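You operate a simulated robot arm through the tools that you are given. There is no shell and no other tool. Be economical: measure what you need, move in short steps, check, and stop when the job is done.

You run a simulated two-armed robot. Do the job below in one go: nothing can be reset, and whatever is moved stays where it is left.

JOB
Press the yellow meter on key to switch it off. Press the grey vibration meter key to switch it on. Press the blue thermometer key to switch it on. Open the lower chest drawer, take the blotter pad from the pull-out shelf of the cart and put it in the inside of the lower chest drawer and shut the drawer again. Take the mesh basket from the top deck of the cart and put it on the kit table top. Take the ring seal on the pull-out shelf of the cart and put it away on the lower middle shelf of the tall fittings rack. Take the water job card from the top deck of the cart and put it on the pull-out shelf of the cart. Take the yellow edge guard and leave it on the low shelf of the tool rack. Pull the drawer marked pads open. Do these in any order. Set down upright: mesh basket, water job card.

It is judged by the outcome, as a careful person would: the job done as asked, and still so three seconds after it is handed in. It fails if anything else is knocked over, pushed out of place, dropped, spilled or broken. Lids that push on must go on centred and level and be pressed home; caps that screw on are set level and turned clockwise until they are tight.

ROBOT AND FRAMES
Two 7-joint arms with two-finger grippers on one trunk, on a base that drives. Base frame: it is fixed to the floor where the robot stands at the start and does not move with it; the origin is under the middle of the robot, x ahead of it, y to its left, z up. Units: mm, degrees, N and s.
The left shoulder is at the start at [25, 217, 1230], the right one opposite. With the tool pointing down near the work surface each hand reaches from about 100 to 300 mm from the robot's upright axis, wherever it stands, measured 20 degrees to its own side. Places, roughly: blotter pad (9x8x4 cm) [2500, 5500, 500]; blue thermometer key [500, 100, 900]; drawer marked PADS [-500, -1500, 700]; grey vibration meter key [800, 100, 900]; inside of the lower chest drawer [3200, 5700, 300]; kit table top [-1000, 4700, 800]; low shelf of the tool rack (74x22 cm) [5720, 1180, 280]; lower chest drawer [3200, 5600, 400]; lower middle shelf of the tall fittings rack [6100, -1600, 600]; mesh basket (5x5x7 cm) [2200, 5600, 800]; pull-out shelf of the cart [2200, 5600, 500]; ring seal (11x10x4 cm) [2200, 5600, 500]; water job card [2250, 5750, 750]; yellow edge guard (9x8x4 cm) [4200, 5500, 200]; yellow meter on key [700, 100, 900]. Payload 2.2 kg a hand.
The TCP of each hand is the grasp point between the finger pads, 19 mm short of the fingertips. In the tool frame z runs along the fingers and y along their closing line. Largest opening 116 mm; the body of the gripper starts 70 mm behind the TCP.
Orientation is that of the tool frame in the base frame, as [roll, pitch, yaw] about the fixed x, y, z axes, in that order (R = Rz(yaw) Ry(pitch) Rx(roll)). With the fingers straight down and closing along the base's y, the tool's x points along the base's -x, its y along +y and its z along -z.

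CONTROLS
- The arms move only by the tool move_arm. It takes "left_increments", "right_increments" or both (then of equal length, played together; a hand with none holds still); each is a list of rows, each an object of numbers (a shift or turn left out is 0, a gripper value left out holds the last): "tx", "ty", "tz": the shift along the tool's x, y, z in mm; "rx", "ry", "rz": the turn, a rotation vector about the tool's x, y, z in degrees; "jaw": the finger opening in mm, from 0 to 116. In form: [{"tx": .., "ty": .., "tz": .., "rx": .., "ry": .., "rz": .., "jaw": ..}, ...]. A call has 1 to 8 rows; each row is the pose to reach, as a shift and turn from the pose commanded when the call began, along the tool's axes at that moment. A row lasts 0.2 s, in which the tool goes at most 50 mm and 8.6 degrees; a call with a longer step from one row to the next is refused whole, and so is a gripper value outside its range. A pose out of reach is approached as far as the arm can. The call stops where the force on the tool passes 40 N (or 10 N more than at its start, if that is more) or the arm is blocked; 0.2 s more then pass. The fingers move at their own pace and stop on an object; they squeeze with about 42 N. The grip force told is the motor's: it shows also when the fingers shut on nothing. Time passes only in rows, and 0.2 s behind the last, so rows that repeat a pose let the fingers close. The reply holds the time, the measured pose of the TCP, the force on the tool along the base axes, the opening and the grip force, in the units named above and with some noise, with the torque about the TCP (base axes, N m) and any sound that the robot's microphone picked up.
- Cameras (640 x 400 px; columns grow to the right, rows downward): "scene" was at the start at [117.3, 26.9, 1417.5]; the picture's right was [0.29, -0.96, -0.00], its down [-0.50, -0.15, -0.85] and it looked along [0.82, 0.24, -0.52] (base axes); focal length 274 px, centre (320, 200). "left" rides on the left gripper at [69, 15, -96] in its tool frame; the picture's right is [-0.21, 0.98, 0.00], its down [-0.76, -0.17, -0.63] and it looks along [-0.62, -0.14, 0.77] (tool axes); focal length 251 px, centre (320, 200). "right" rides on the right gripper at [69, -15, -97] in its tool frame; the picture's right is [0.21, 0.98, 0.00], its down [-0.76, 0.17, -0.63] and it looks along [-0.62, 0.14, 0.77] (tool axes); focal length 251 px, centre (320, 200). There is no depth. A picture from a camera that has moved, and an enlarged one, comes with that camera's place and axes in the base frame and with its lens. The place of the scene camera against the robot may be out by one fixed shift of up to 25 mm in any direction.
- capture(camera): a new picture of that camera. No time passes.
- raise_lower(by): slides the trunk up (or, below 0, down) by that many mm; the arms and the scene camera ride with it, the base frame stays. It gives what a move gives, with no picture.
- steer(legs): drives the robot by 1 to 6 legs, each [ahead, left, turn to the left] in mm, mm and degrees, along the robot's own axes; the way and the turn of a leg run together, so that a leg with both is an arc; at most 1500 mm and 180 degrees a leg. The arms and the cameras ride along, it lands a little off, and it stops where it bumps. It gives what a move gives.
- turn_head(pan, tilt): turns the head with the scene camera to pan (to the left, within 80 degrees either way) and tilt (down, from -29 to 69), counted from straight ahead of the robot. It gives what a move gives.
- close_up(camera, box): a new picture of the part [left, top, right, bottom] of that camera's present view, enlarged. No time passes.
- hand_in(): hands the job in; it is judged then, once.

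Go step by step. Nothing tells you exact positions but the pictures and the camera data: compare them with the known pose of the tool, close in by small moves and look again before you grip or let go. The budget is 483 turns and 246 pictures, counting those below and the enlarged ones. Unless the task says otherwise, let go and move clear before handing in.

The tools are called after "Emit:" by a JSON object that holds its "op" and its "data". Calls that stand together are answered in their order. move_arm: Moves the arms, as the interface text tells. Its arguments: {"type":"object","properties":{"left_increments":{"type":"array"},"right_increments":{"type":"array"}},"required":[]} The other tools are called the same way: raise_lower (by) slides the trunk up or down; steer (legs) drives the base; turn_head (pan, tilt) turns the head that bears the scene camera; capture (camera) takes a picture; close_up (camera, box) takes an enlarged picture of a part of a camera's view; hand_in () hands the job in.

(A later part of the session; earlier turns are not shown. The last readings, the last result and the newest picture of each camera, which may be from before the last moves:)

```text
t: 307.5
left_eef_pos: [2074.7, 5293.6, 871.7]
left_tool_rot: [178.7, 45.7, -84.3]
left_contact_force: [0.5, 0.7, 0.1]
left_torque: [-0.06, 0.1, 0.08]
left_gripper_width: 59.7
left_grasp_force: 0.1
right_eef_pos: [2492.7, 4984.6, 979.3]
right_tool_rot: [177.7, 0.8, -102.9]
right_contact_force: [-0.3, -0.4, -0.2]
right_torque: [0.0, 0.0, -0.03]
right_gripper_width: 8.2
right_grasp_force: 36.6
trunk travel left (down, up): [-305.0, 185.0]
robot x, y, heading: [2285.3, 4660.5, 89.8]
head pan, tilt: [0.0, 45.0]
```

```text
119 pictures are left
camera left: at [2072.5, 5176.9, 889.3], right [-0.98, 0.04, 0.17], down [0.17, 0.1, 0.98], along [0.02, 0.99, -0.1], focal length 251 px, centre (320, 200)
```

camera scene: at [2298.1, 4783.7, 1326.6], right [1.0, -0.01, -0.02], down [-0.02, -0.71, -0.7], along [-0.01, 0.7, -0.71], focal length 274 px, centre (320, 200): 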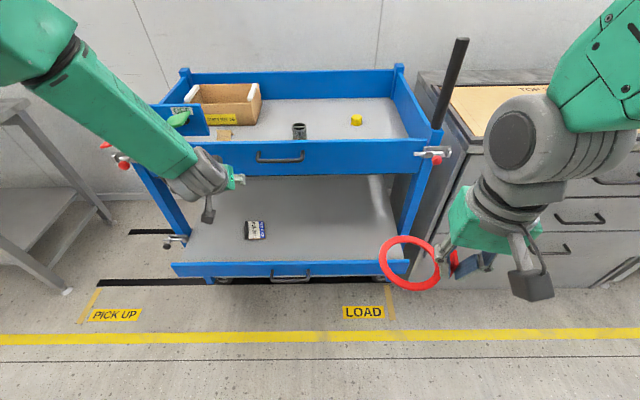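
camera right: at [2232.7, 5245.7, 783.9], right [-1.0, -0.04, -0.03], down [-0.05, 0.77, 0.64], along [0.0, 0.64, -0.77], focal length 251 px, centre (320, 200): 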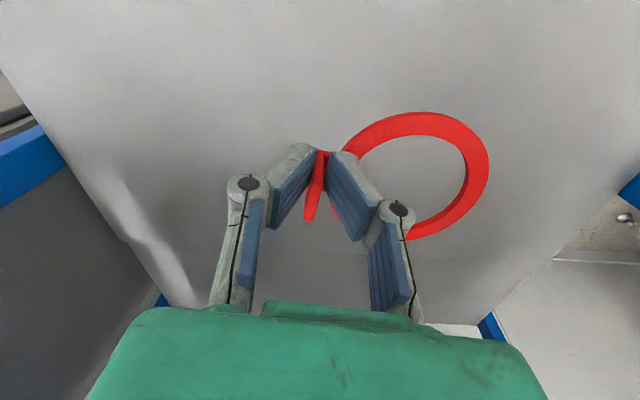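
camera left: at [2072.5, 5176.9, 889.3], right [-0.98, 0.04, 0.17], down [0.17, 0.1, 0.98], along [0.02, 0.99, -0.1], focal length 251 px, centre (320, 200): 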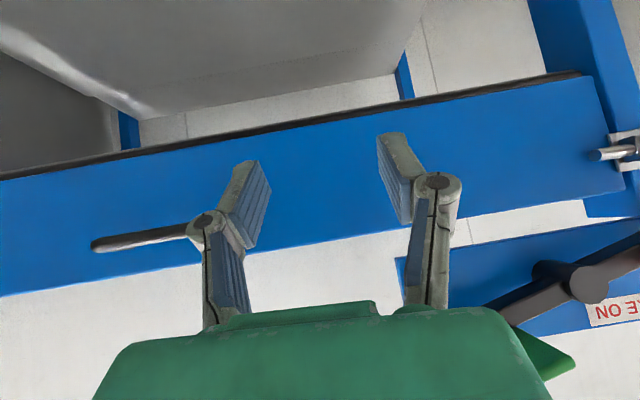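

The card slipped from the grip and fell onto the shelf below. I look closely at it.

Emit:
{"op": "close_up", "data": {"camera": "scene", "box": [205, 195, 305, 265]}}

```text
5.71 times, centred on (255, 230) of scene
camera zoom: at [2298.1, 4783.7, 1326.6], right [1.0, -0.01, -0.02], down [-0.02, -0.71, -0.7], along [-0.01, 0.7, -0.71], focal length 1566 px, centre (691, 29)
```

zoom: 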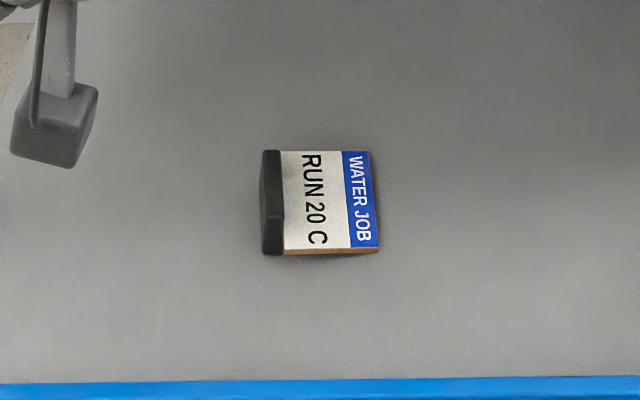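

The card lies on the shelf on its back, undamaged, at about (2055, 5450), its base toward -x. To stand it up I will first pull the shelf out again with the left hand, then approach it from the cart's left side.

Emit:
{"op": "steer", "data": {"legs": [[-150, 0, 0]]}}

Emit:
{"op": "move_arm", "data": {"left_increments": [{"ry": 8, "jaw": 60}, {"ry": 16}, {"ry": 24}, {"ry": 32}, {"ry": 40}, {"ry": 45.5}]}}

Emit:
{"op": "move_arm", "data": {"left_increments": [{"rz": -8}, {"rz": -16}, {"rz": -24}, {"rz": -32}, {"rz": -40}, {"rz": -48}, {"rz": -56}, {"rz": -64}]}}

Emit:
{"op": "move_arm", "data": {"left_increments": [{"rz": -8}, {"rz": -16}, {"rz": -20}, {"rz": -20}]}}

Emit:
{"op": "raise_lower", "data": {"by": -200}}

Emit:
{"op": "capture", "data": {"camera": "scene"}}

Emit:
{"op": "capture", "data": {"camera": "left"}}

```text
t: 308.8
left_eef_pos: [2066.7, 5146.3, 866.8]
left_tool_rot: [179.2, 45.6, -84.1]
left_contact_force: [1.2, -0.6, 0.9]
left_torque: [-0.05, 0.01, 0.02]
left_gripper_width: 60.0
left_grasp_force: 0.0
right_eef_pos: [2484.8, 4835.7, 980.8]
right_tool_rot: [178.2, 0.8, -103.2]
right_contact_force: [0.4, -0.6, -1.0]
right_torque: [0.02, 0.0, 0.02]
right_gripper_width: 8.2
right_grasp_force: 35.4
trunk travel left (down, up): [-305.0, 185.0]
robot x, y, heading: [2280.2, 4515.7, 89.7]
head pan, tilt: [0.0, 45.0]
```

```text
t: 310.2
left_eef_pos: [2055.9, 5145.0, 868.4]
left_tool_rot: [179.8, 0.1, -83.3]
left_contact_force: [-1.6, -1.0, 0.5]
left_torque: [0.01, -0.06, 0.0]
left_gripper_width: 60.2
left_grasp_force: 0.0
right_eef_pos: [2475.0, 4831.8, 983.7]
right_tool_rot: [178.5, 1.2, -103.0]
right_contact_force: [-0.7, -0.2, -0.2]
right_torque: [-0.02, -0.03, -0.02]
right_gripper_width: 7.8
right_grasp_force: 35.8
trunk travel left (down, up): [-305.0, 185.0]
robot x, y, heading: [2287.3, 4509.7, 89.8]
head pan, tilt: [0.0, 45.0]
```

```text
t: 312.0
left_eef_pos: [2056.5, 5144.9, 869.0]
left_tool_rot: [180.0, 0.2, -19.2]
left_contact_force: [-0.8, -0.7, -0.1]
left_torque: [0.03, -0.04, 0.03]
left_gripper_width: 60.3
left_grasp_force: 0.0
right_eef_pos: [2474.4, 4832.4, 982.3]
right_tool_rot: [178.5, 1.1, -103.2]
right_contact_force: [-0.4, 0.1, -0.5]
right_torque: [-0.01, -0.01, -0.02]
right_gripper_width: 8.2
right_grasp_force: 35.5
trunk travel left (down, up): [-305.0, 185.0]
robot x, y, heading: [2281.7, 4510.8, 89.7]
head pan, tilt: [0.0, 45.0]
```

```text
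t: 313.0
left_eef_pos: [2067.7, 5144.8, 870.6]
left_tool_rot: [-179.9, 0.6, 0.6]
left_contact_force: [0.2, -0.9, 0.3]
left_torque: [0.01, -0.03, -0.01]
left_gripper_width: 59.8
left_grasp_force: 0.1
right_eef_pos: [2485.8, 4832.0, 982.2]
right_tool_rot: [178.0, 1.0, -103.1]
right_contact_force: [-0.8, 0.4, -0.1]
right_torque: [-0.05, -0.01, -0.02]
right_gripper_width: 8.0
right_grasp_force: 35.5
trunk travel left (down, up): [-305.0, 185.0]
robot x, y, heading: [2281.6, 4510.0, 89.7]
head pan, tilt: [0.0, 45.0]
```

```text
t: 315.2
left_eef_pos: [2070.9, 5144.9, 671.3]
left_tool_rot: [-179.7, 0.8, 0.5]
left_contact_force: [0.3, 0.4, -0.1]
left_torque: [0.0, -0.02, -0.04]
left_gripper_width: 59.9
left_grasp_force: 0.0
right_eef_pos: [2489.5, 4831.5, 782.3]
right_tool_rot: [177.9, 0.9, -103.2]
right_contact_force: [-0.4, 0.2, -0.3]
right_torque: [0.0, -0.03, -0.02]
right_gripper_width: 8.2
right_grasp_force: 35.7
trunk travel left (down, up): [-105.0, 385.0]
robot x, y, heading: [2279.2, 4511.5, 89.7]
head pan, tilt: [0.0, 45.0]
```

```text
117 pictures are left
camera scene: at [2272.4, 4635.0, 1126.8], right [1.0, -0.01, 0.0], down [-0.01, -0.71, -0.7], along [0.01, 0.7, -0.71], focal length 274 px, centre (320, 200)
```

scene: 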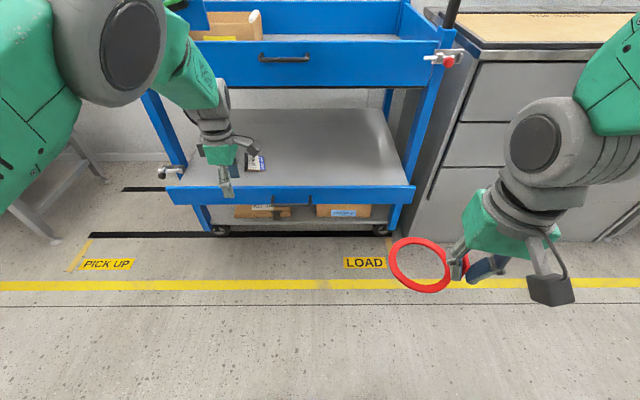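

```text
116 pictures are left
camera left: at [2140.8, 5129.9, 766.8], right [-0.21, -0.98, 0.0], down [-0.75, 0.16, 0.64], along [-0.63, 0.13, -0.77], focal length 251 px, centre (320, 200)
```

left: 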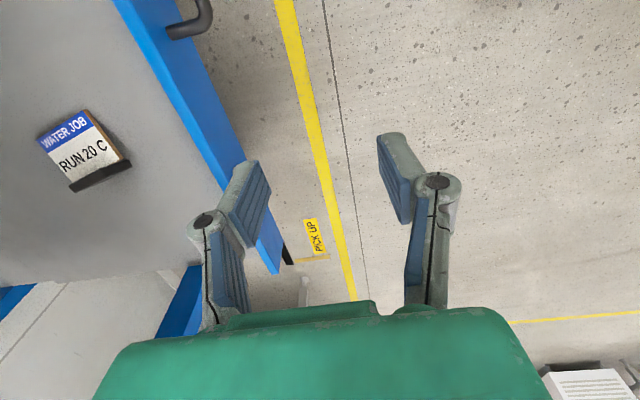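

From the left camera the card is at (2055, 5437). I tilt the left hand to grip the shelf handle near (2195, 5245, 500) as before, fingers above and below the bar.

Emit:
{"op": "move_arm", "data": {"left_increments": [{"tx": 20, "tz": 20, "rx": 8}, {"tx": 40, "tz": 40, "rx": 16}, {"tx": 60, "tz": 60, "rx": 24}, {"tx": 80, "tz": 80, "rx": 32}, {"tx": 100, "tz": 100, "rx": 40}, {"tx": 118, "tz": 120, "rx": 48}, {"tx": 124, "tz": 140, "rx": 56}, {"tx": 124, "tz": 150, "rx": 64}]}}

Emit:
{"op": "move_arm", "data": {"left_increments": [{"rx": 8}, {"rx": 10}, {"rx": 10}]}}

Emit:
{"op": "capture", "data": {"camera": "left"}}

Emit:
{"op": "capture", "data": {"camera": "scene"}}

```text
t: 317.0
left_eef_pos: [2193.4, 5146.3, 520.2]
left_tool_rot: [-115.8, 1.0, 0.6]
left_contact_force: [-0.2, 0.5, -0.6]
left_torque: [0.0, -0.03, -0.03]
left_gripper_width: 60.0
left_grasp_force: 0.1
right_eef_pos: [2488.3, 4831.9, 780.5]
right_tool_rot: [177.7, 1.0, -103.2]
right_contact_force: [0.0, -0.2, -0.7]
right_torque: [0.01, -0.03, 0.0]
right_gripper_width: 8.0
right_grasp_force: 35.8
trunk travel left (down, up): [-105.0, 385.0]
robot x, y, heading: [2284.7, 4510.7, 89.4]
head pan, tilt: [0.0, 45.0]
```

```text
t: 317.8
left_eef_pos: [2193.4, 5145.6, 520.5]
left_tool_rot: [-105.9, 1.0, 0.4]
left_contact_force: [0.9, -0.3, -0.6]
left_torque: [-0.02, -0.02, -0.03]
left_gripper_width: 60.0
left_grasp_force: 0.0
right_eef_pos: [2491.5, 4832.1, 780.2]
right_tool_rot: [177.6, 1.0, -103.2]
right_contact_force: [-0.2, 0.1, -0.5]
right_torque: [0.01, -0.01, 0.01]
right_gripper_width: 8.1
right_grasp_force: 35.9
trunk travel left (down, up): [-105.0, 385.0]
robot x, y, heading: [2282.7, 4515.1, 89.5]
head pan, tilt: [0.0, 45.0]
```

```text
115 pictures are left
camera left: at [2263.9, 5049.2, 530.7], right [-0.23, -0.27, -0.94], down [-0.75, -0.57, 0.34], along [-0.63, 0.78, -0.07], focal length 251 px, centre (320, 200)
```

left: 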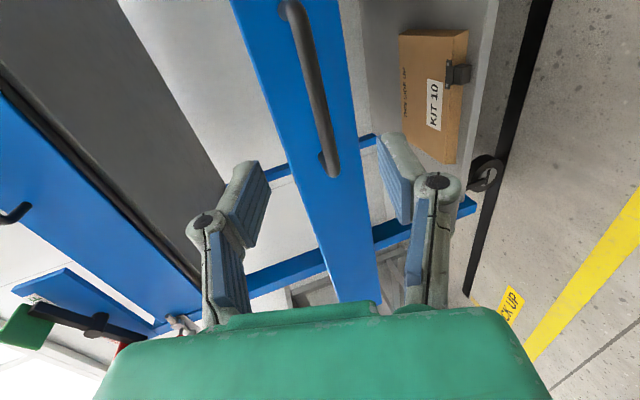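

```text
114 pictures are left
camera scene: at [2271.9, 4634.8, 1126.7], right [1.0, -0.01, 0.0], down [0.0, -0.71, -0.7], along [0.01, 0.7, -0.71], focal length 274 px, centre (320, 200)
```

scene: 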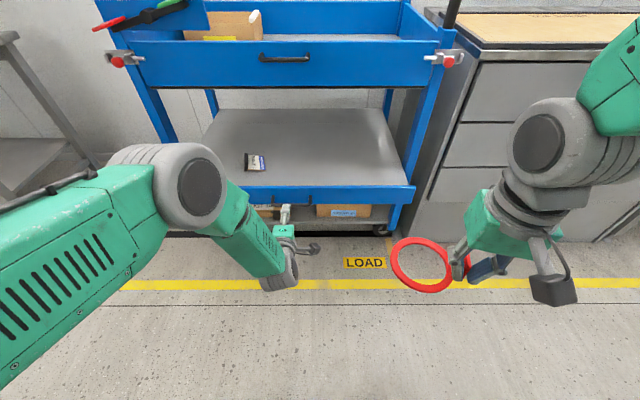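

The bar is at y≈5235, z≈496, in line with the fingers. I advance, close and pull by driving back.

Emit:
{"op": "move_arm", "data": {"left_increments": [{"tx": 5, "tz": 30}, {"tx": 5, "tz": 60}, {"tx": 5, "tz": 86}, {"tx": 5, "tz": 86, "jaw": 0}, {"tx": 5, "tz": 86, "jaw": 0}, {"tx": 5, "tz": 86, "jaw": 0}]}}

Emit:
{"op": "capture", "data": {"camera": "left"}}

```text
t: 319.2
left_eef_pos: [2198.9, 5228.2, 495.3]
left_tool_rot: [-105.9, 1.0, 0.4]
left_contact_force: [-2.4, 2.0, -3.7]
left_torque: [-0.02, -0.82, 0.1]
left_gripper_width: 6.3
left_grasp_force: 32.9
right_eef_pos: [2493.1, 4832.5, 780.5]
right_tool_rot: [177.7, 0.9, -103.2]
right_contact_force: [0.5, 0.3, 0.0]
right_torque: [0.01, 0.01, -0.03]
right_gripper_width: 8.2
right_grasp_force: 35.7
trunk travel left (down, up): [-105.0, 385.0]
robot x, y, heading: [2285.4, 4512.0, 89.4]
head pan, tilt: [0.0, 45.0]
```

```text
113 pictures are left
camera left: at [2268.4, 5132.3, 505.9], right [-0.23, -0.27, -0.94], down [-0.75, -0.57, 0.35], along [-0.63, 0.78, -0.07], focal length 251 px, centre (320, 200)
```

left: 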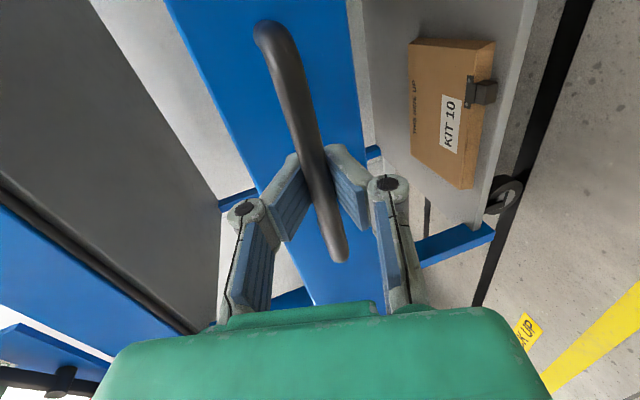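

Gripped. I drive back 125 mm, then release and back off.

Emit:
{"op": "steer", "data": {"legs": [[-125, 0, 0]]}}

Emit:
{"op": "move_arm", "data": {"left_increments": [{"jaw": 50}, {"jaw": 60}, {"jaw": 60}]}}

Emit:
{"op": "steer", "data": {"legs": [[-110, 0, 0]]}}

Emit:
{"op": "capture", "data": {"camera": "scene"}}

```text
t: 320.4
left_eef_pos: [2199.0, 5107.7, 494.9]
left_tool_rot: [-105.9, 0.9, 0.5]
left_contact_force: [-15.4, -2.0, -4.4]
left_torque: [-0.02, -0.64, 0.38]
left_gripper_width: 5.9
left_grasp_force: 32.2
right_eef_pos: [2491.8, 4709.9, 781.0]
right_tool_rot: [177.8, 0.9, -103.6]
right_contact_force: [-0.6, -0.3, -0.5]
right_torque: [0.04, -0.04, -0.02]
right_gripper_width: 8.4
right_grasp_force: 35.7
trunk travel left (down, up): [-105.0, 385.0]
robot x, y, heading: [2287.0, 4387.9, 89.6]
head pan, tilt: [0.0, 45.0]
```

```text
t: 321.2
left_eef_pos: [2199.2, 5106.3, 498.1]
left_tool_rot: [-105.8, 1.2, 0.4]
left_contact_force: [0.0, 0.4, 0.0]
left_torque: [0.03, 0.05, -0.02]
left_gripper_width: 60.0
left_grasp_force: 0.1
right_eef_pos: [2493.0, 4708.6, 781.2]
right_tool_rot: [177.6, 1.1, -103.5]
right_contact_force: [0.2, -1.0, -0.8]
right_torque: [0.02, 0.01, -0.02]
right_gripper_width: 8.1
right_grasp_force: 36.0
trunk travel left (down, up): [-105.0, 385.0]
robot x, y, heading: [2286.6, 4390.4, 89.2]
head pan, tilt: [0.0, 45.0]
```

```text
t: 322.4
left_eef_pos: [2197.8, 4996.9, 497.1]
left_tool_rot: [-105.6, 1.1, 0.5]
left_contact_force: [-0.8, -0.1, 0.1]
left_torque: [-0.04, -0.01, 0.02]
left_gripper_width: 59.7
left_grasp_force: 0.2
right_eef_pos: [2491.0, 4598.6, 781.1]
right_tool_rot: [177.6, 1.2, -103.3]
right_contact_force: [-0.1, -1.0, -0.8]
right_torque: [-0.01, 0.03, -0.02]
right_gripper_width: 8.0
right_grasp_force: 35.5
trunk travel left (down, up): [-105.0, 385.0]
robot x, y, heading: [2280.9, 4279.9, 89.7]
head pan, tilt: [0.0, 45.0]
```

```text
112 pictures are left
camera scene: at [2271.8, 4404.3, 1126.9], right [1.0, -0.01, 0.0], down [-0.01, -0.71, -0.71], along [0.01, 0.71, -0.71], focal length 274 px, centre (320, 200)
```

scene: 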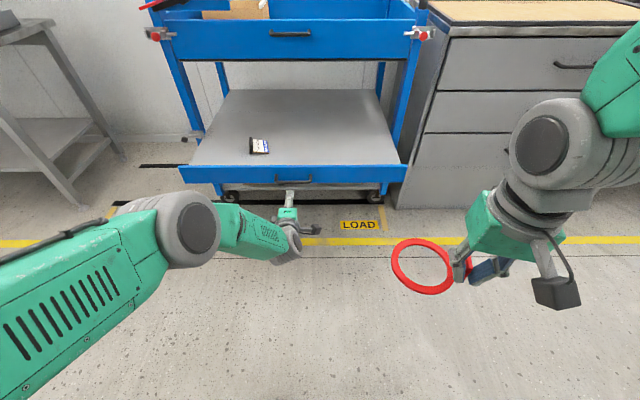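

The shelf is out again with the card at about (2055, 5312). I set the left hand vertical (closing along y) and come forward to above the card.

Emit:
{"op": "move_arm", "data": {"left_increments": [{"rx": -8, "ty": -25, "tz": -15}, {"rx": -16, "ty": -50, "tz": -35}, {"rx": -24, "ty": -75, "tz": -55}, {"rx": -32, "ty": -100, "tz": -75}, {"rx": -40, "ty": -120, "tz": -95}, {"rx": -48, "ty": -130, "tz": -110}, {"rx": -56, "ty": -130, "tz": -120}, {"rx": -64, "ty": -130, "tz": -120}]}}

Emit:
{"op": "move_arm", "data": {"left_increments": [{"rx": -8, "jaw": 100}, {"rx": -10, "tx": -20}, {"rx": -10, "tx": -60}, {"rx": -10, "tx": -100}, {"rx": -10, "tx": -130}]}}

Emit:
{"op": "steer", "data": {"legs": [[370, 0, 0]]}}

Emit:
{"op": "capture", "data": {"camera": "left"}}

```text
t: 324.2
left_eef_pos: [2200.2, 4916.0, 655.9]
left_tool_rot: [-169.8, 1.0, 0.5]
left_contact_force: [0.5, -0.2, 0.2]
left_torque: [-0.03, 0.01, 0.0]
left_gripper_width: 60.2
left_grasp_force: 0.1
right_eef_pos: [2490.2, 4598.1, 781.8]
right_tool_rot: [177.6, 1.2, -103.3]
right_contact_force: [0.4, 0.0, 0.6]
right_torque: [-0.02, -0.01, -0.03]
right_gripper_width: 8.2
right_grasp_force: 35.7
trunk travel left (down, up): [-105.0, 385.0]
robot x, y, heading: [2282.5, 4278.5, 89.3]
head pan, tilt: [0.0, 45.0]
```

```text
t: 325.4
left_eef_pos: [2068.5, 4912.7, 656.1]
left_tool_rot: [-179.6, 0.9, 0.5]
left_contact_force: [-0.2, 0.1, 0.0]
left_torque: [-0.02, -0.02, 0.0]
left_gripper_width: 100.3
left_grasp_force: 0.0
right_eef_pos: [2490.9, 4596.7, 782.0]
right_tool_rot: [177.8, 1.3, -103.5]
right_contact_force: [0.6, -0.7, 0.3]
right_torque: [-0.01, -0.02, -0.02]
right_gripper_width: 7.9
right_grasp_force: 36.5
trunk travel left (down, up): [-105.0, 385.0]
robot x, y, heading: [2283.0, 4284.6, 89.1]
head pan, tilt: [0.0, 45.0]
```

```text
t: 327.8
left_eef_pos: [2074.4, 5276.8, 655.0]
left_tool_rot: [-179.6, 0.9, 0.4]
left_contact_force: [-0.2, -0.6, -0.1]
left_torque: [-0.03, -0.02, 0.0]
left_gripper_width: 100.2
left_grasp_force: 0.0
right_eef_pos: [2495.0, 4959.1, 782.8]
right_tool_rot: [177.7, 1.2, -103.6]
right_contact_force: [0.6, -0.1, -0.4]
right_torque: [-0.04, 0.04, 0.0]
right_gripper_width: 8.3
right_grasp_force: 35.7
trunk travel left (down, up): [-105.0, 385.0]
robot x, y, heading: [2287.1, 4645.4, 89.2]
head pan, tilt: [0.0, 45.0]
```

```text
111 pictures are left
camera left: at [2145.0, 5260.8, 750.7], right [-0.21, -0.98, 0.0], down [-0.75, 0.16, 0.65], along [-0.63, 0.14, -0.76], focal length 251 px, centre (320, 200)
```

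left: 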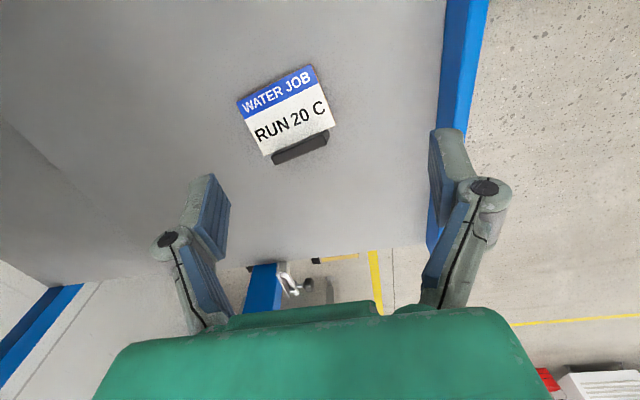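

The card is clearly visible. I test whether the left wrist can tilt to point right (+x), which is what standing the card up needs.

Emit:
{"op": "move_arm", "data": {"left_increments": [{"ry": 8}, {"ry": 16}, {"ry": 24}, {"ry": 32}, {"ry": 40}, {"ry": 48}, {"ry": 56}, {"ry": 64}]}}

Emit:
{"op": "move_arm", "data": {"left_increments": [{"ry": 8}, {"ry": 16}, {"ry": 22}]}}

```text
t: 329.6
left_eef_pos: [2074.3, 5273.2, 658.8]
left_tool_rot: [-178.5, -63.2, -1.1]
left_contact_force: [0.2, 0.4, 0.5]
left_torque: [-0.03, -0.01, 0.0]
left_gripper_width: 100.0
left_grasp_force: 0.0
right_eef_pos: [2494.7, 4956.6, 783.6]
right_tool_rot: [177.8, 1.5, -103.7]
right_contact_force: [-0.8, 0.9, -1.0]
right_torque: [-0.05, -0.01, 0.0]
right_gripper_width: 8.2
right_grasp_force: 35.5
trunk travel left (down, up): [-105.0, 385.0]
robot x, y, heading: [2283.5, 4643.9, 89.3]
head pan, tilt: [0.0, 45.0]
```

```text
t: 330.4
left_eef_pos: [2074.4, 5273.6, 658.0]
left_tool_rot: [-172.3, -85.0, -7.5]
left_contact_force: [-0.5, -0.5, -0.2]
left_torque: [-0.03, 0.04, 0.03]
left_gripper_width: 99.8
left_grasp_force: 0.1
right_eef_pos: [2495.4, 4956.6, 782.3]
right_tool_rot: [177.7, 1.4, -103.6]
right_contact_force: [-0.6, -0.2, -0.4]
right_torque: [0.02, 0.0, 0.04]
right_gripper_width: 8.0
right_grasp_force: 35.8
trunk travel left (down, up): [-105.0, 385.0]
robot x, y, heading: [2288.8, 4643.9, 89.5]
head pan, tilt: [0.0, 45.0]
```

It can. I return to vertical, turn 10° to match the card, and zoom on its base block.

Emit:
{"op": "move_arm", "data": {"left_increments": [{"ry": -8}, {"ry": -16}, {"ry": -24}, {"ry": -32}, {"ry": -40}, {"ry": -48}, {"ry": -56}, {"ry": -64}]}}

Emit:
{"op": "move_arm", "data": {"left_increments": [{"ry": -8}, {"ry": -16}, {"ry": -22}]}}

Emit:
{"op": "move_arm", "data": {"left_increments": [{"rz": -6, "ty": -15, "tz": 20}, {"rz": -10, "ty": -35, "tz": 40}, {"rz": -10, "ty": -35, "tz": 60}, {"rz": -10, "ty": -35, "tz": 60}]}}

Emit:
{"op": "capture", "data": {"camera": "left"}}

Emit:
{"op": "close_up", "data": {"camera": "left", "box": [220, 60, 420, 200]}}

```text
t: 332.2
left_eef_pos: [2075.5, 5273.5, 659.2]
left_tool_rot: [-179.3, -20.9, 0.0]
left_contact_force: [0.4, 0.5, -0.1]
left_torque: [-0.01, 0.0, -0.01]
left_gripper_width: 100.1
left_grasp_force: 0.1
right_eef_pos: [2495.9, 4956.2, 784.3]
right_tool_rot: [177.7, 1.3, -103.7]
right_contact_force: [0.3, 0.9, -0.8]
right_torque: [-0.01, -0.05, -0.01]
right_gripper_width: 8.1
right_grasp_force: 35.8
trunk travel left (down, up): [-105.0, 385.0]
robot x, y, heading: [2288.8, 4645.2, 89.6]
head pan, tilt: [0.0, 45.0]
```

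```text
t: 333.0
left_eef_pos: [2076.3, 5273.2, 658.4]
left_tool_rot: [-179.3, 1.1, 0.3]
left_contact_force: [0.9, 0.2, 0.1]
left_torque: [-0.03, 0.0, -0.01]
left_gripper_width: 100.1
left_grasp_force: 0.0
right_eef_pos: [2496.1, 4957.0, 783.3]
right_tool_rot: [177.6, 1.3, -103.6]
right_contact_force: [0.8, 0.0, -0.4]
right_torque: [-0.02, 0.01, 0.03]
right_gripper_width: 8.3
right_grasp_force: 35.7
trunk travel left (down, up): [-105.0, 385.0]
robot x, y, heading: [2289.2, 4645.8, 89.2]
head pan, tilt: [0.0, 45.0]
```

```text
t: 334.0
left_eef_pos: [2073.9, 5308.2, 598.0]
left_tool_rot: [-179.2, 0.9, 10.2]
left_contact_force: [-0.5, 0.2, 0.0]
left_torque: [0.01, -0.01, 0.01]
left_gripper_width: 100.1
left_grasp_force: 0.0
right_eef_pos: [2495.9, 4956.3, 783.1]
right_tool_rot: [177.6, 1.4, -103.6]
right_contact_force: [-0.1, -0.1, 0.0]
right_torque: [0.04, -0.01, -0.01]
right_gripper_width: 8.1
right_grasp_force: 35.4
trunk travel left (down, up): [-105.0, 385.0]
robot x, y, heading: [2285.6, 4646.5, 89.2]
head pan, tilt: [0.0, 45.0]
```

```text
110 pictures are left
camera left: at [2146.3, 5305.1, 693.4], right [-0.04, -1.0, -0.01], down [-0.76, 0.02, 0.65], along [-0.65, 0.03, -0.76], focal length 251 px, centre (320, 200)
```

left: 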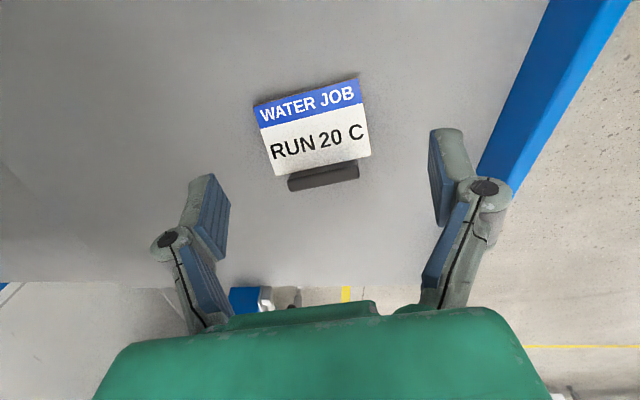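

```text
2.86 times, centred on (320, 130) of left
camera zoom: at [2146.3, 5305.1, 693.4], right [-0.04, -1.0, -0.01], down [-0.76, 0.02, 0.65], along [-0.65, 0.03, -0.76], focal length 718 px, centre (320, 400)
```

zoom: 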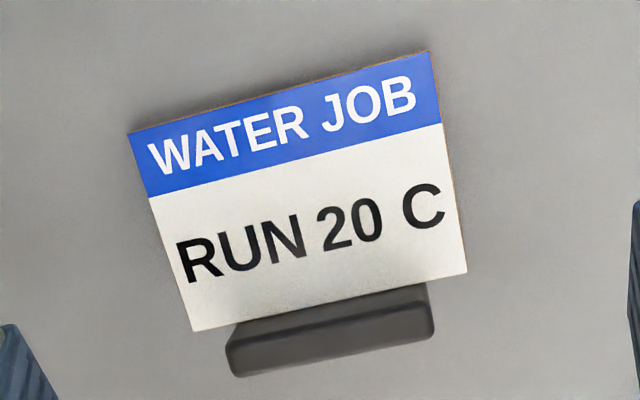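

The base block (about 68 mm long) sits below the card at about (2014, 5307). I move over it and descend to grip its ends.

Emit:
{"op": "move_arm", "data": {"left_increments": [{"tx": -30, "ty": -5, "tz": 10, "rz": -1, "jaw": 96}, {"tx": -59, "ty": -9.6, "tz": 30, "rz": -2}, {"tx": -59, "ty": -9.6, "tz": 55, "rz": -2}, {"tx": -59, "ty": -9.6, "tz": 55, "rz": -2}]}}

Emit:
{"op": "capture", "data": {"camera": "left"}}

```text
t: 335.0
left_eef_pos: [2013.1, 5310.9, 543.5]
left_tool_rot: [-179.1, 0.8, 12.3]
left_contact_force: [-1.2, 0.3, -0.3]
left_torque: [0.01, -0.02, -0.03]
left_gripper_width: 96.3
left_grasp_force: 0.1
right_eef_pos: [2495.5, 4956.3, 783.8]
right_tool_rot: [177.5, 1.4, -103.6]
right_contact_force: [0.6, -0.2, -1.0]
right_torque: [0.02, 0.02, -0.02]
right_gripper_width: 8.1
right_grasp_force: 35.3
trunk travel left (down, up): [-105.0, 385.0]
robot x, y, heading: [2284.2, 4643.9, 89.1]
head pan, tilt: [0.0, 45.0]
```

```text
108 pictures are left
camera left: at [2084.7, 5310.3, 639.0], right [0.0, -1.0, -0.01], down [-0.76, -0.01, 0.65], along [-0.65, 0.01, -0.76], focal length 251 px, centre (320, 200)
```

left: 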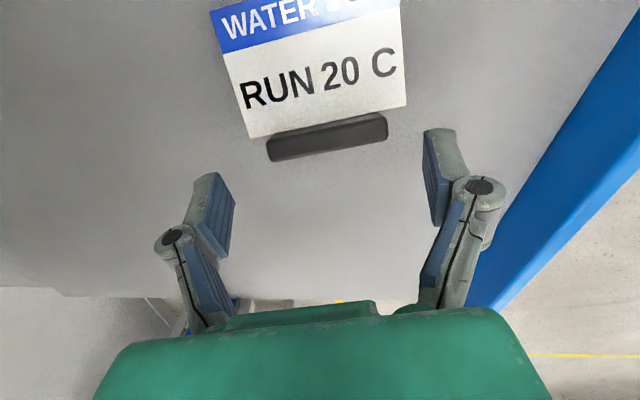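

Aligned. I descend to z≈512 and close on the block.

Emit:
{"op": "move_arm", "data": {"left_increments": [{"tx": 1, "ty": 3.5, "tz": 15}, {"tx": 1, "ty": 3.5, "tz": 26}, {"tx": 1, "ty": 3.5, "tz": 32}, {"tx": 1, "ty": 3.5, "tz": 32, "jaw": 40}, {"tx": 1, "ty": 3.5, "tz": 32, "jaw": 40}, {"tx": 1, "ty": 3.5, "tz": 32, "jaw": 40}]}}

Emit:
{"op": "capture", "data": {"camera": "left"}}

```text
t: 336.4
left_eef_pos: [2014.2, 5307.1, 511.6]
left_tool_rot: [-179.2, 0.9, 12.3]
left_contact_force: [0.6, -0.6, 0.4]
left_torque: [0.01, 0.03, -0.05]
left_gripper_width: 58.5
left_grasp_force: 42.4
right_eef_pos: [2495.2, 4956.5, 784.8]
right_tool_rot: [177.7, 1.4, -103.7]
right_contact_force: [1.1, -0.1, 0.3]
right_torque: [0.0, -0.01, -0.01]
right_gripper_width: 8.0
right_grasp_force: 36.1
trunk travel left (down, up): [-105.0, 385.0]
robot x, y, heading: [2287.0, 4644.3, 89.3]
head pan, tilt: [0.0, 45.0]
```

```text
107 pictures are left
camera left: at [2086.3, 5305.9, 606.4], right [0.0, -1.0, -0.01], down [-0.76, -0.01, 0.65], along [-0.65, 0.01, -0.76], focal length 251 px, centre (320, 200)
```

left: 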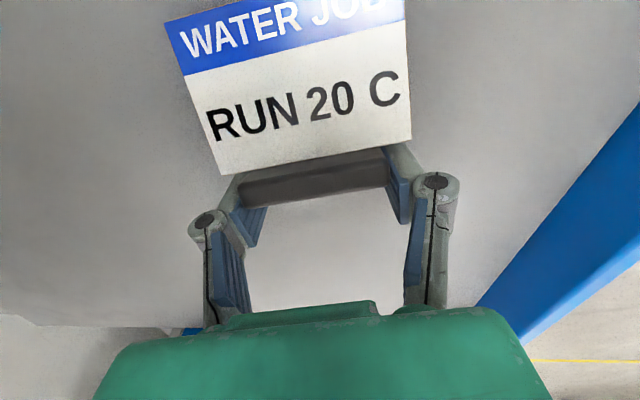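

The block is gripped (58 mm). I lift it, bring it toward the shelf's free left-front part and tilt it upright.

Emit:
{"op": "move_arm", "data": {"left_increments": [{"tz": -30}, {"tz": -60}, {"tx": -20, "ty": 18, "tz": -90}, {"tx": -45, "ty": 38, "tz": -100}, {"tx": -68, "ty": 58, "tz": -100}, {"tx": -68, "ty": 58, "tz": -100}]}}

Emit:
{"op": "move_arm", "data": {"left_increments": [{"ry": 8}, {"ry": 16}, {"ry": 24}, {"ry": 32}, {"ry": 40}, {"ry": 48}, {"ry": 56}, {"ry": 64}]}}

Emit:
{"op": "move_arm", "data": {"left_increments": [{"ry": 8}, {"ry": 16}, {"ry": 16}]}}

Emit:
{"op": "capture", "data": {"camera": "left"}}

Emit:
{"op": "capture", "data": {"camera": "scene"}}

```text
t: 337.8
left_eef_pos: [1961.5, 5232.3, 612.0]
left_tool_rot: [-179.2, 0.9, 12.3]
left_contact_force: [-0.6, 1.4, -1.2]
left_torque: [0.02, 0.0, -0.02]
left_gripper_width: 58.4
left_grasp_force: 41.4
right_eef_pos: [2496.3, 4957.0, 783.6]
right_tool_rot: [177.7, 1.4, -103.7]
right_contact_force: [0.3, 0.1, -0.4]
right_torque: [-0.05, 0.0, 0.02]
right_gripper_width: 8.2
right_grasp_force: 36.4
trunk travel left (down, up): [-105.0, 385.0]
robot x, y, heading: [2287.6, 4640.4, 89.3]
head pan, tilt: [0.0, 45.0]
```

```text
t: 339.6
left_eef_pos: [1960.4, 5234.6, 613.0]
left_tool_rot: [-177.8, -63.3, 10.5]
left_contact_force: [-0.4, -0.6, -0.4]
left_torque: [-0.02, 0.02, -0.01]
left_gripper_width: 58.5
left_grasp_force: 42.1
right_eef_pos: [2494.6, 4956.5, 783.3]
right_tool_rot: [177.8, 1.4, -103.6]
right_contact_force: [-0.2, 0.0, -0.6]
right_torque: [-0.01, 0.01, -0.03]
right_gripper_width: 7.9
right_grasp_force: 35.8
trunk travel left (down, up): [-105.0, 385.0]
robot x, y, heading: [2284.5, 4642.4, 89.6]
head pan, tilt: [0.0, 45.0]
```

```text
t: 340.4
left_eef_pos: [1960.6, 5233.5, 612.2]
left_tool_rot: [-175.5, -79.3, 7.8]
left_contact_force: [0.7, 0.0, 0.1]
left_torque: [-0.01, 0.0, -0.02]
left_gripper_width: 58.1
left_grasp_force: 42.3
right_eef_pos: [2494.8, 4955.9, 782.8]
right_tool_rot: [177.7, 1.4, -103.6]
right_contact_force: [-0.3, 0.4, 0.2]
right_torque: [-0.03, -0.02, 0.02]
right_gripper_width: 8.1
right_grasp_force: 36.3
trunk travel left (down, up): [-105.0, 385.0]
robot x, y, heading: [2286.3, 4642.6, 89.4]
head pan, tilt: [0.0, 45.0]
```

```text
106 pictures are left
camera left: at [1883.2, 5200.3, 697.7], right [0.17, -0.96, -0.23], down [-0.78, 0.01, -0.62], along [0.6, 0.28, -0.75], focal length 251 px, centre (320, 200)
```

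left: 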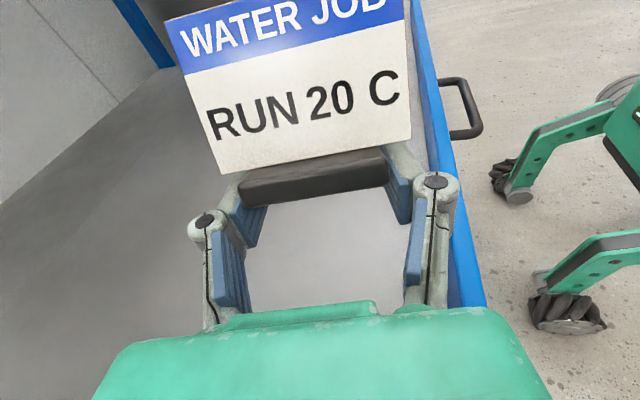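

```text
105 pictures are left
camera scene: at [2272.8, 4767.7, 1126.8], right [1.0, -0.01, 0.0], down [-0.01, -0.71, -0.7], along [0.01, 0.7, -0.71], focal length 274 px, centre (320, 200)
```

scene: 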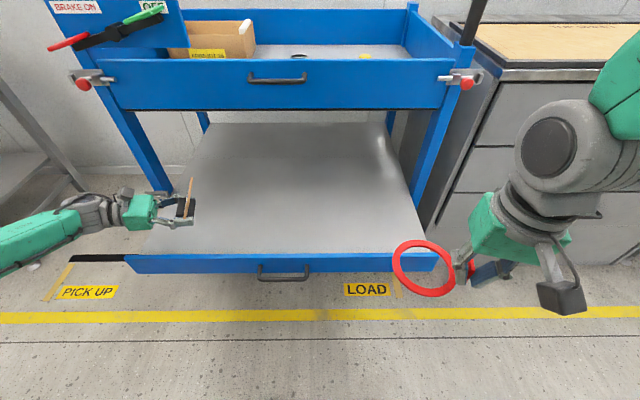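

The card now stands nearly upright in the grip. I lower it to the shelf.

Emit:
{"op": "move_arm", "data": {"left_increments": [{"tx": -35, "tz": 6.5}, {"tx": -70, "tz": 13}, {"tx": -88, "tz": 16.5}, {"tx": -96, "tz": 18}, {"tx": -102, "tz": 19.2}, {"tx": -107, "tz": 20}]}}

Emit:
{"op": "capture", "data": {"camera": "left"}}

Emit:
{"op": "close_up", "data": {"camera": "scene", "box": [100, 150, 300, 280]}}

```text
t: 341.5
left_eef_pos: [1959.1, 5238.9, 520.7]
left_tool_rot: [-171.4, -79.5, 4.1]
left_contact_force: [2.5, -0.3, 16.7]
left_torque: [-0.62, 1.34, 0.17]
left_gripper_width: 58.4
left_grasp_force: 42.0
left hand out of reach, approached as far as the arm can: row 5
right_eef_pos: [2497.4, 4955.1, 783.2]
right_tool_rot: [177.4, 1.6, -103.5]
right_contact_force: [0.0, 0.1, 0.6]
right_torque: [-0.03, -0.02, -0.01]
right_gripper_width: 8.2
right_grasp_force: 35.4
trunk travel left (down, up): [-105.0, 385.0]
robot x, y, heading: [2286.2, 4646.3, 89.4]
head pan, tilt: [0.0, 45.0]
stopped in row 5 (left hand): the force on the tool passed its limit at 44 N (the readings are from after the stop); the commanded pose is now the measured one
```

```text
104 pictures are left
camera left: at [1881.6, 5204.7, 606.8], right [0.17, -0.96, -0.24], down [-0.78, 0.01, -0.62], along [0.6, 0.29, -0.74], focal length 251 px, centre (320, 200)
```

left: 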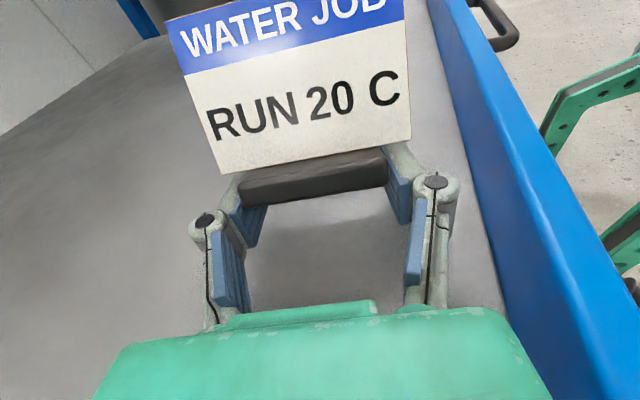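

```text
3.08 times, centred on (200, 215) of scene
camera zoom: at [2275.7, 4766.7, 1127.0], right [1.0, -0.01, 0.0], down [-0.01, -0.71, -0.71], along [0.01, 0.71, -0.71], focal length 843 px, centre (689, 154)
```

zoom: 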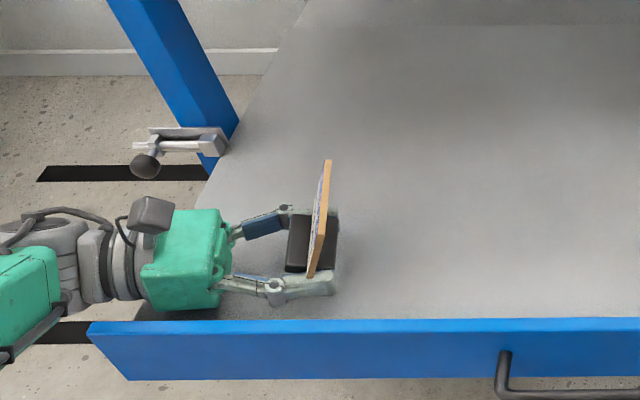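

The gripper housing touched the shelf, not the card base. I lift slightly and shift toward the shelf's left edge so that the housing overhangs it, and try again.

Emit:
{"op": "move_arm", "data": {"left_increments": [{"tx": 20, "tz": -4}, {"tx": 25, "tz": -45}, {"tx": 25, "tz": -90}, {"tx": 25, "tz": -130}, {"tx": 25, "tz": -130}]}}

Emit:
{"op": "capture", "data": {"camera": "scene"}}

```text
t: 342.7
left_eef_pos: [1840.0, 5209.3, 569.2]
left_tool_rot: [-172.5, -79.3, 5.1]
left_contact_force: [-0.5, -0.4, -1.0]
left_torque: [0.0, 0.0, 0.02]
left_gripper_width: 58.3
left_grasp_force: 42.4
left hand out of reach, approached as far as the arm can: row 1, 2, 3, 4, 5
right_eef_pos: [2496.9, 4956.0, 783.5]
right_tool_rot: [177.5, 1.5, -103.5]
right_contact_force: [0.1, -0.6, -0.1]
right_torque: [0.0, -0.03, 0.01]
right_gripper_width: 8.2
right_grasp_force: 36.1
trunk travel left (down, up): [-105.0, 385.0]
robot x, y, heading: [2289.2, 4644.8, 89.2]
head pan, tilt: [0.0, 45.0]
```

```text
102 pictures are left
camera scene: at [2272.6, 4768.3, 1126.7], right [1.0, -0.01, 0.0], down [-0.01, -0.71, -0.7], along [0.01, 0.7, -0.71], focal length 274 px, centre (320, 200)
```

scene: 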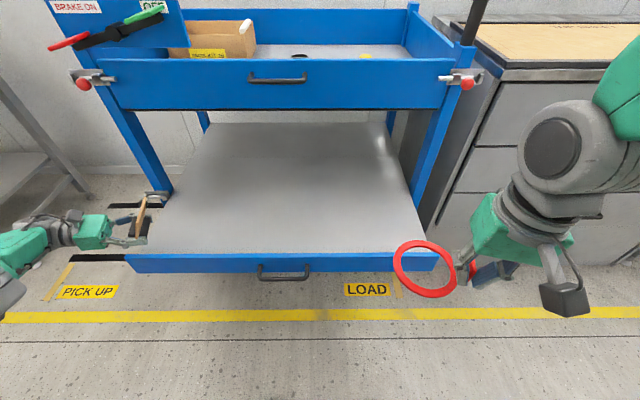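

The arm is at its limit sideways, so I shift the base 120 mm to the left and bring the hand back over the shelf edge.

Emit:
{"op": "steer", "data": {"legs": [[0, 120, 0]]}}

Emit:
{"op": "move_arm", "data": {"left_increments": [{"tz": 40}, {"tz": 80}, {"tz": 110}, {"tz": 110}, {"tz": 110}, {"tz": 110}, {"tz": 110}]}}

Emit:
{"op": "close_up", "data": {"camera": "scene", "box": [60, 150, 300, 290]}}

```text
t: 343.9
left_eef_pos: [1737.3, 5208.0, 579.4]
left_tool_rot: [-171.4, -78.4, 4.1]
left_contact_force: [1.4, -0.6, 1.2]
left_torque: [-0.03, 0.13, 0.06]
left_gripper_width: 58.4
left_grasp_force: 42.1
right_eef_pos: [2396.9, 4956.1, 780.6]
right_tool_rot: [176.4, 1.3, -103.7]
right_contact_force: [1.7, -1.0, -1.6]
right_torque: [0.05, 0.05, -0.02]
right_gripper_width: 8.3
right_grasp_force: 36.0
trunk travel left (down, up): [-105.0, 385.0]
robot x, y, heading: [2170.7, 4647.3, 89.2]
head pan, tilt: [0.0, 45.0]
```

```text
t: 345.5
left_eef_pos: [1824.8, 5244.1, 542.5]
left_tool_rot: [-171.6, -79.7, 4.4]
left_contact_force: [-0.7, -0.5, -1.1]
left_torque: [-0.01, -0.02, -0.01]
left_gripper_width: 58.4
left_grasp_force: 41.3
left hand out of reach, approached as far as the arm can: row 1, 2, 3, 4, 5, 6, 7
right_eef_pos: [2380.0, 4954.6, 785.1]
right_tool_rot: [177.8, 1.7, -103.5]
right_contact_force: [-0.2, -0.4, -0.5]
right_torque: [0.0, -0.03, 0.0]
right_gripper_width: 7.9
right_grasp_force: 35.9
trunk travel left (down, up): [-105.0, 385.0]
robot x, y, heading: [2170.9, 4645.9, 89.3]
head pan, tilt: [0.0, 45.0]
```

```text
2.67 times, centred on (180, 220) of scene
camera zoom: at [2168.9, 4769.5, 1126.7], right [1.0, -0.01, -0.01], down [-0.01, -0.71, -0.7], along [0.0, 0.7, -0.71], focal length 731 px, centre (693, 147)
```

zoom: 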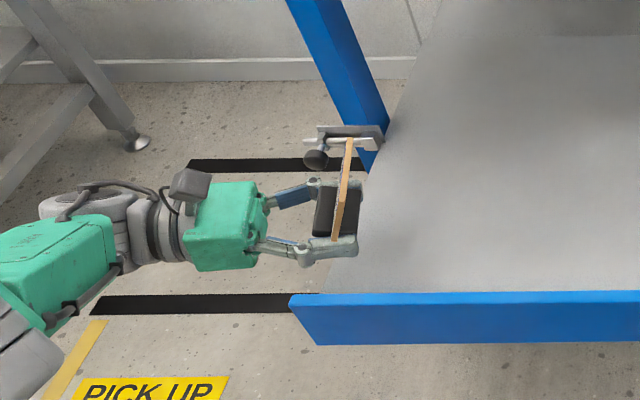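

The card is just over the shelf's edge. I move it 25 mm inward, then lower it with the trunk.

Emit:
{"op": "move_arm", "data": {"left_increments": [{"tz": 12, "tx": 2}, {"tz": 25, "tx": 5}, {"tz": 25, "tx": 5}]}}

Emit:
{"op": "raise_lower", "data": {"by": -28}}

Emit:
{"op": "capture", "data": {"camera": "left"}}

Emit:
{"op": "close_up", "data": {"camera": "scene", "box": [60, 150, 300, 290]}}

```text
t: 346.3
left_eef_pos: [1846.6, 5253.5, 540.4]
left_tool_rot: [-171.8, -79.8, 4.4]
left_contact_force: [-1.2, -0.4, -1.5]
left_torque: [0.04, -0.02, 0.04]
left_gripper_width: 58.3
left_grasp_force: 41.4
left hand out of reach, approached as far as the arm can: row 2, 3
right_eef_pos: [2375.9, 4954.8, 786.6]
right_tool_rot: [177.9, 1.7, -103.7]
right_contact_force: [-0.4, -1.1, -0.5]
right_torque: [0.02, -0.03, 0.01]
right_gripper_width: 8.2
right_grasp_force: 35.3
trunk travel left (down, up): [-105.0, 385.0]
robot x, y, heading: [2171.6, 4646.4, 89.4]
head pan, tilt: [0.0, 45.0]
```

```text
t: 347.1
left_eef_pos: [1850.0, 5254.1, 514.4]
left_tool_rot: [-171.3, -79.7, 3.6]
left_contact_force: [0.1, -0.8, -0.3]
left_torque: [-0.03, 0.02, 0.0]
left_gripper_width: 58.4
left_grasp_force: 42.3
right_eef_pos: [2380.5, 4955.5, 758.0]
right_tool_rot: [177.6, 1.6, -103.7]
right_contact_force: [-0.4, 1.0, 0.0]
right_torque: [0.0, -0.01, 0.01]
right_gripper_width: 7.8
right_grasp_force: 35.6
trunk travel left (down, up): [-77.0, 413.0]
robot x, y, heading: [2173.3, 4644.0, 89.2]
head pan, tilt: [0.0, 45.0]
```

```text
100 pictures are left
camera left: at [1773.1, 5220.0, 598.8], right [0.17, -0.96, -0.24], down [-0.78, 0.02, -0.63], along [0.6, 0.29, -0.74], focal length 251 px, centre (320, 200)
```

left: 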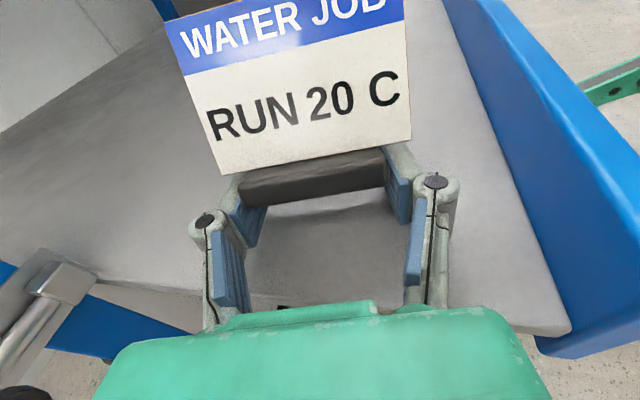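

```text
2.67 times, centred on (180, 220) of scene
camera zoom: at [2166.5, 4769.4, 1098.8], right [1.0, -0.01, 0.0], down [-0.01, -0.71, -0.7], along [0.01, 0.7, -0.71], focal length 731 px, centre (693, 147)
```

zoom: 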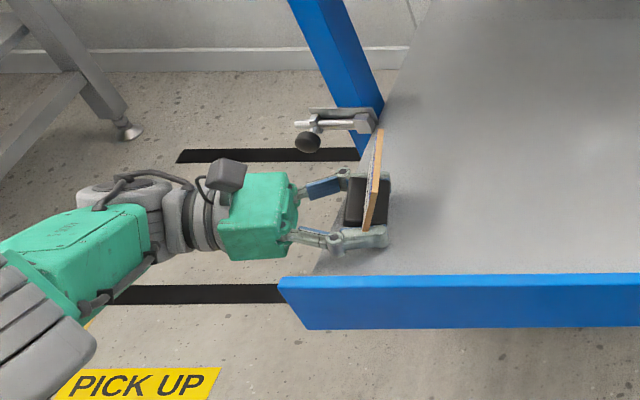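

The card base is over the shelf with the housing clear of the edge. I lower a little more until it touches.

Emit:
{"op": "raise_lower", "data": {"by": -12}}

Emit:
{"op": "raise_lower", "data": {"by": -4}}

Emit:
{"op": "close_up", "data": {"camera": "scene", "box": [120, 180, 240, 260]}}

```text
t: 347.7
left_eef_pos: [1854.2, 5255.9, 506.4]
left_tool_rot: [-170.3, -79.5, 3.0]
left_contact_force: [-7.9, 0.6, 20.0]
left_torque: [-0.59, -0.33, -0.22]
left_gripper_width: 58.2
left_grasp_force: 41.8
right_eef_pos: [2386.6, 4954.6, 744.1]
right_tool_rot: [177.3, 1.5, -103.7]
right_contact_force: [-0.3, 0.5, -0.5]
right_torque: [-0.03, 0.0, -0.01]
right_gripper_width: 8.3
right_grasp_force: 35.7
trunk travel left (down, up): [-65.0, 425.0]
robot x, y, heading: [2173.2, 4648.9, 89.2]
head pan, tilt: [0.0, 45.0]
```

```text
t: 348.1
left_eef_pos: [1856.2, 5259.5, 504.9]
left_tool_rot: [-167.6, -81.1, -0.1]
left_contact_force: [2.4, -0.8, 14.0]
left_torque: [-0.48, -0.39, -0.01]
left_gripper_width: 58.2
left_grasp_force: 41.8
right_eef_pos: [2376.9, 4953.9, 740.9]
right_tool_rot: [177.7, 1.7, -103.5]
right_contact_force: [1.0, 1.0, -1.3]
right_torque: [-0.02, -0.04, 0.01]
right_gripper_width: 8.0
right_grasp_force: 35.8
trunk travel left (down, up): [-61.0, 429.0]
robot x, y, heading: [2175.0, 4645.1, 89.1]
head pan, tilt: [0.0, 45.0]
stopped: the force on the tool passed its limit at 43 N (the readings are from after the stop); the commanded pose is now the measured one
```

```text
5.00 times, centred on (180, 220) of scene
camera zoom: at [2159.1, 4769.3, 1083.1], right [1.0, -0.01, 0.0], down [-0.01, -0.71, -0.7], along [0.01, 0.7, -0.71], focal length 1370 px, centre (1020, 100)
```

zoom: 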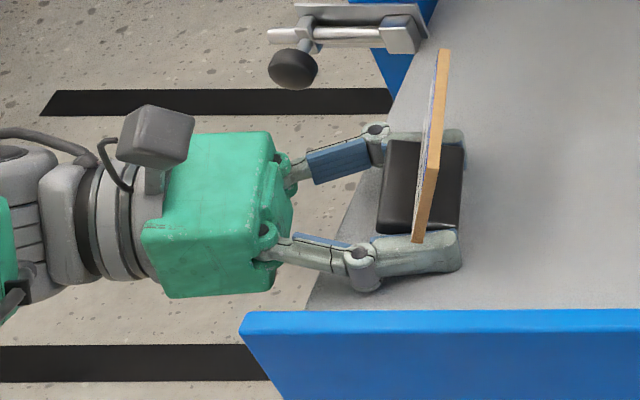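

One finger edge touches the shelf and the base is just above it. I level the card a bit more and then open slowly.

Emit:
{"op": "move_arm", "data": {"left_increments": [{"tx": 2, "ry": 4}, {"tx": 3, "ry": 8}, {"tx": 2, "ry": 8}]}}

Emit:
{"op": "close_up", "data": {"camera": "scene", "box": [120, 180, 240, 260]}}

```text
t: 348.9
left_eef_pos: [1854.9, 5244.7, 511.6]
left_tool_rot: [-121.1, -87.9, -46.9]
left_contact_force: [0.5, 0.0, -0.9]
left_torque: [0.0, 0.01, 0.0]
left_gripper_width: 58.4
left_grasp_force: 42.0
left hand out of reach, approached as far as the arm can: row 1, 2, 3
right_eef_pos: [2377.6, 4953.6, 742.6]
right_tool_rot: [177.8, 1.7, -103.7]
right_contact_force: [1.2, 0.3, -1.0]
right_torque: [0.0, 0.0, -0.03]
right_gripper_width: 8.1
right_grasp_force: 35.5
trunk travel left (down, up): [-61.0, 429.0]
robot x, y, heading: [2170.1, 4645.7, 89.3]
head pan, tilt: [0.0, 45.0]
```

```text
5.00 times, centred on (180, 220) of scene
camera zoom: at [2159.2, 4770.1, 1083.1], right [1.0, -0.01, 0.0], down [-0.01, -0.71, -0.7], along [0.01, 0.7, -0.71], focal length 1370 px, centre (1020, 100)
```

zoom: 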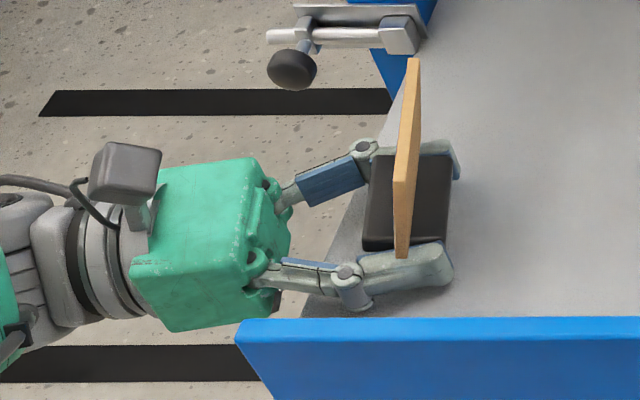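

It is upright now. I nudge it 8 mm inward and lower with the trunk until it touches.

Emit:
{"op": "move_arm", "data": {"left_increments": [{"tz": 8}, {"tz": 8}]}}

Emit:
{"op": "raise_lower", "data": {"by": -6}}

Emit:
{"op": "raise_lower", "data": {"by": -5}}

```text
t: 349.5
left_eef_pos: [1864.5, 5246.0, 510.2]
left_tool_rot: [-122.1, -87.9, -46.0]
left_contact_force: [-0.4, -0.3, 0.4]
left_torque: [-0.04, 0.01, -0.04]
left_gripper_width: 58.4
left_grasp_force: 42.1
right_eef_pos: [2376.5, 4954.1, 742.5]
right_tool_rot: [177.7, 1.7, -103.7]
right_contact_force: [0.2, -0.2, 0.4]
right_torque: [-0.02, -0.03, 0.01]
right_gripper_width: 7.9
right_grasp_force: 36.2
trunk travel left (down, up): [-61.0, 429.0]
robot x, y, heading: [2175.1, 4642.7, 89.3]
head pan, tilt: [0.0, 45.0]
```

```text
t: 350.1
left_eef_pos: [1862.5, 5246.6, 505.8]
left_tool_rot: [-121.9, -87.9, -46.2]
left_contact_force: [0.4, 1.1, -1.6]
left_torque: [-0.02, 0.0, -0.03]
left_gripper_width: 58.3
left_grasp_force: 41.2
right_eef_pos: [2377.8, 4953.9, 736.1]
right_tool_rot: [177.8, 1.7, -103.6]
right_contact_force: [0.0, 1.0, -0.5]
right_torque: [0.0, -0.01, 0.01]
right_gripper_width: 8.0
right_grasp_force: 35.3
trunk travel left (down, up): [-55.0, 435.0]
robot x, y, heading: [2170.6, 4649.5, 89.3]
head pan, tilt: [0.0, 45.0]
```

```text
t: 350.6
left_eef_pos: [1863.8, 5248.3, 501.8]
left_tool_rot: [-115.2, -87.8, -52.8]
left_contact_force: [-3.2, 1.7, 13.6]
left_torque: [-0.46, -0.32, -0.15]
left_gripper_width: 58.5
left_grasp_force: 41.8
right_eef_pos: [2377.3, 4953.7, 732.5]
right_tool_rot: [177.8, 1.8, -103.7]
right_contact_force: [-0.2, 0.1, -0.8]
right_torque: [-0.02, -0.03, -0.01]
right_gripper_width: 8.2
right_grasp_force: 35.7
trunk travel left (down, up): [-50.0, 440.0]
robot x, y, heading: [2169.3, 4648.4, 89.2]
head pan, tilt: [0.0, 45.0]
```

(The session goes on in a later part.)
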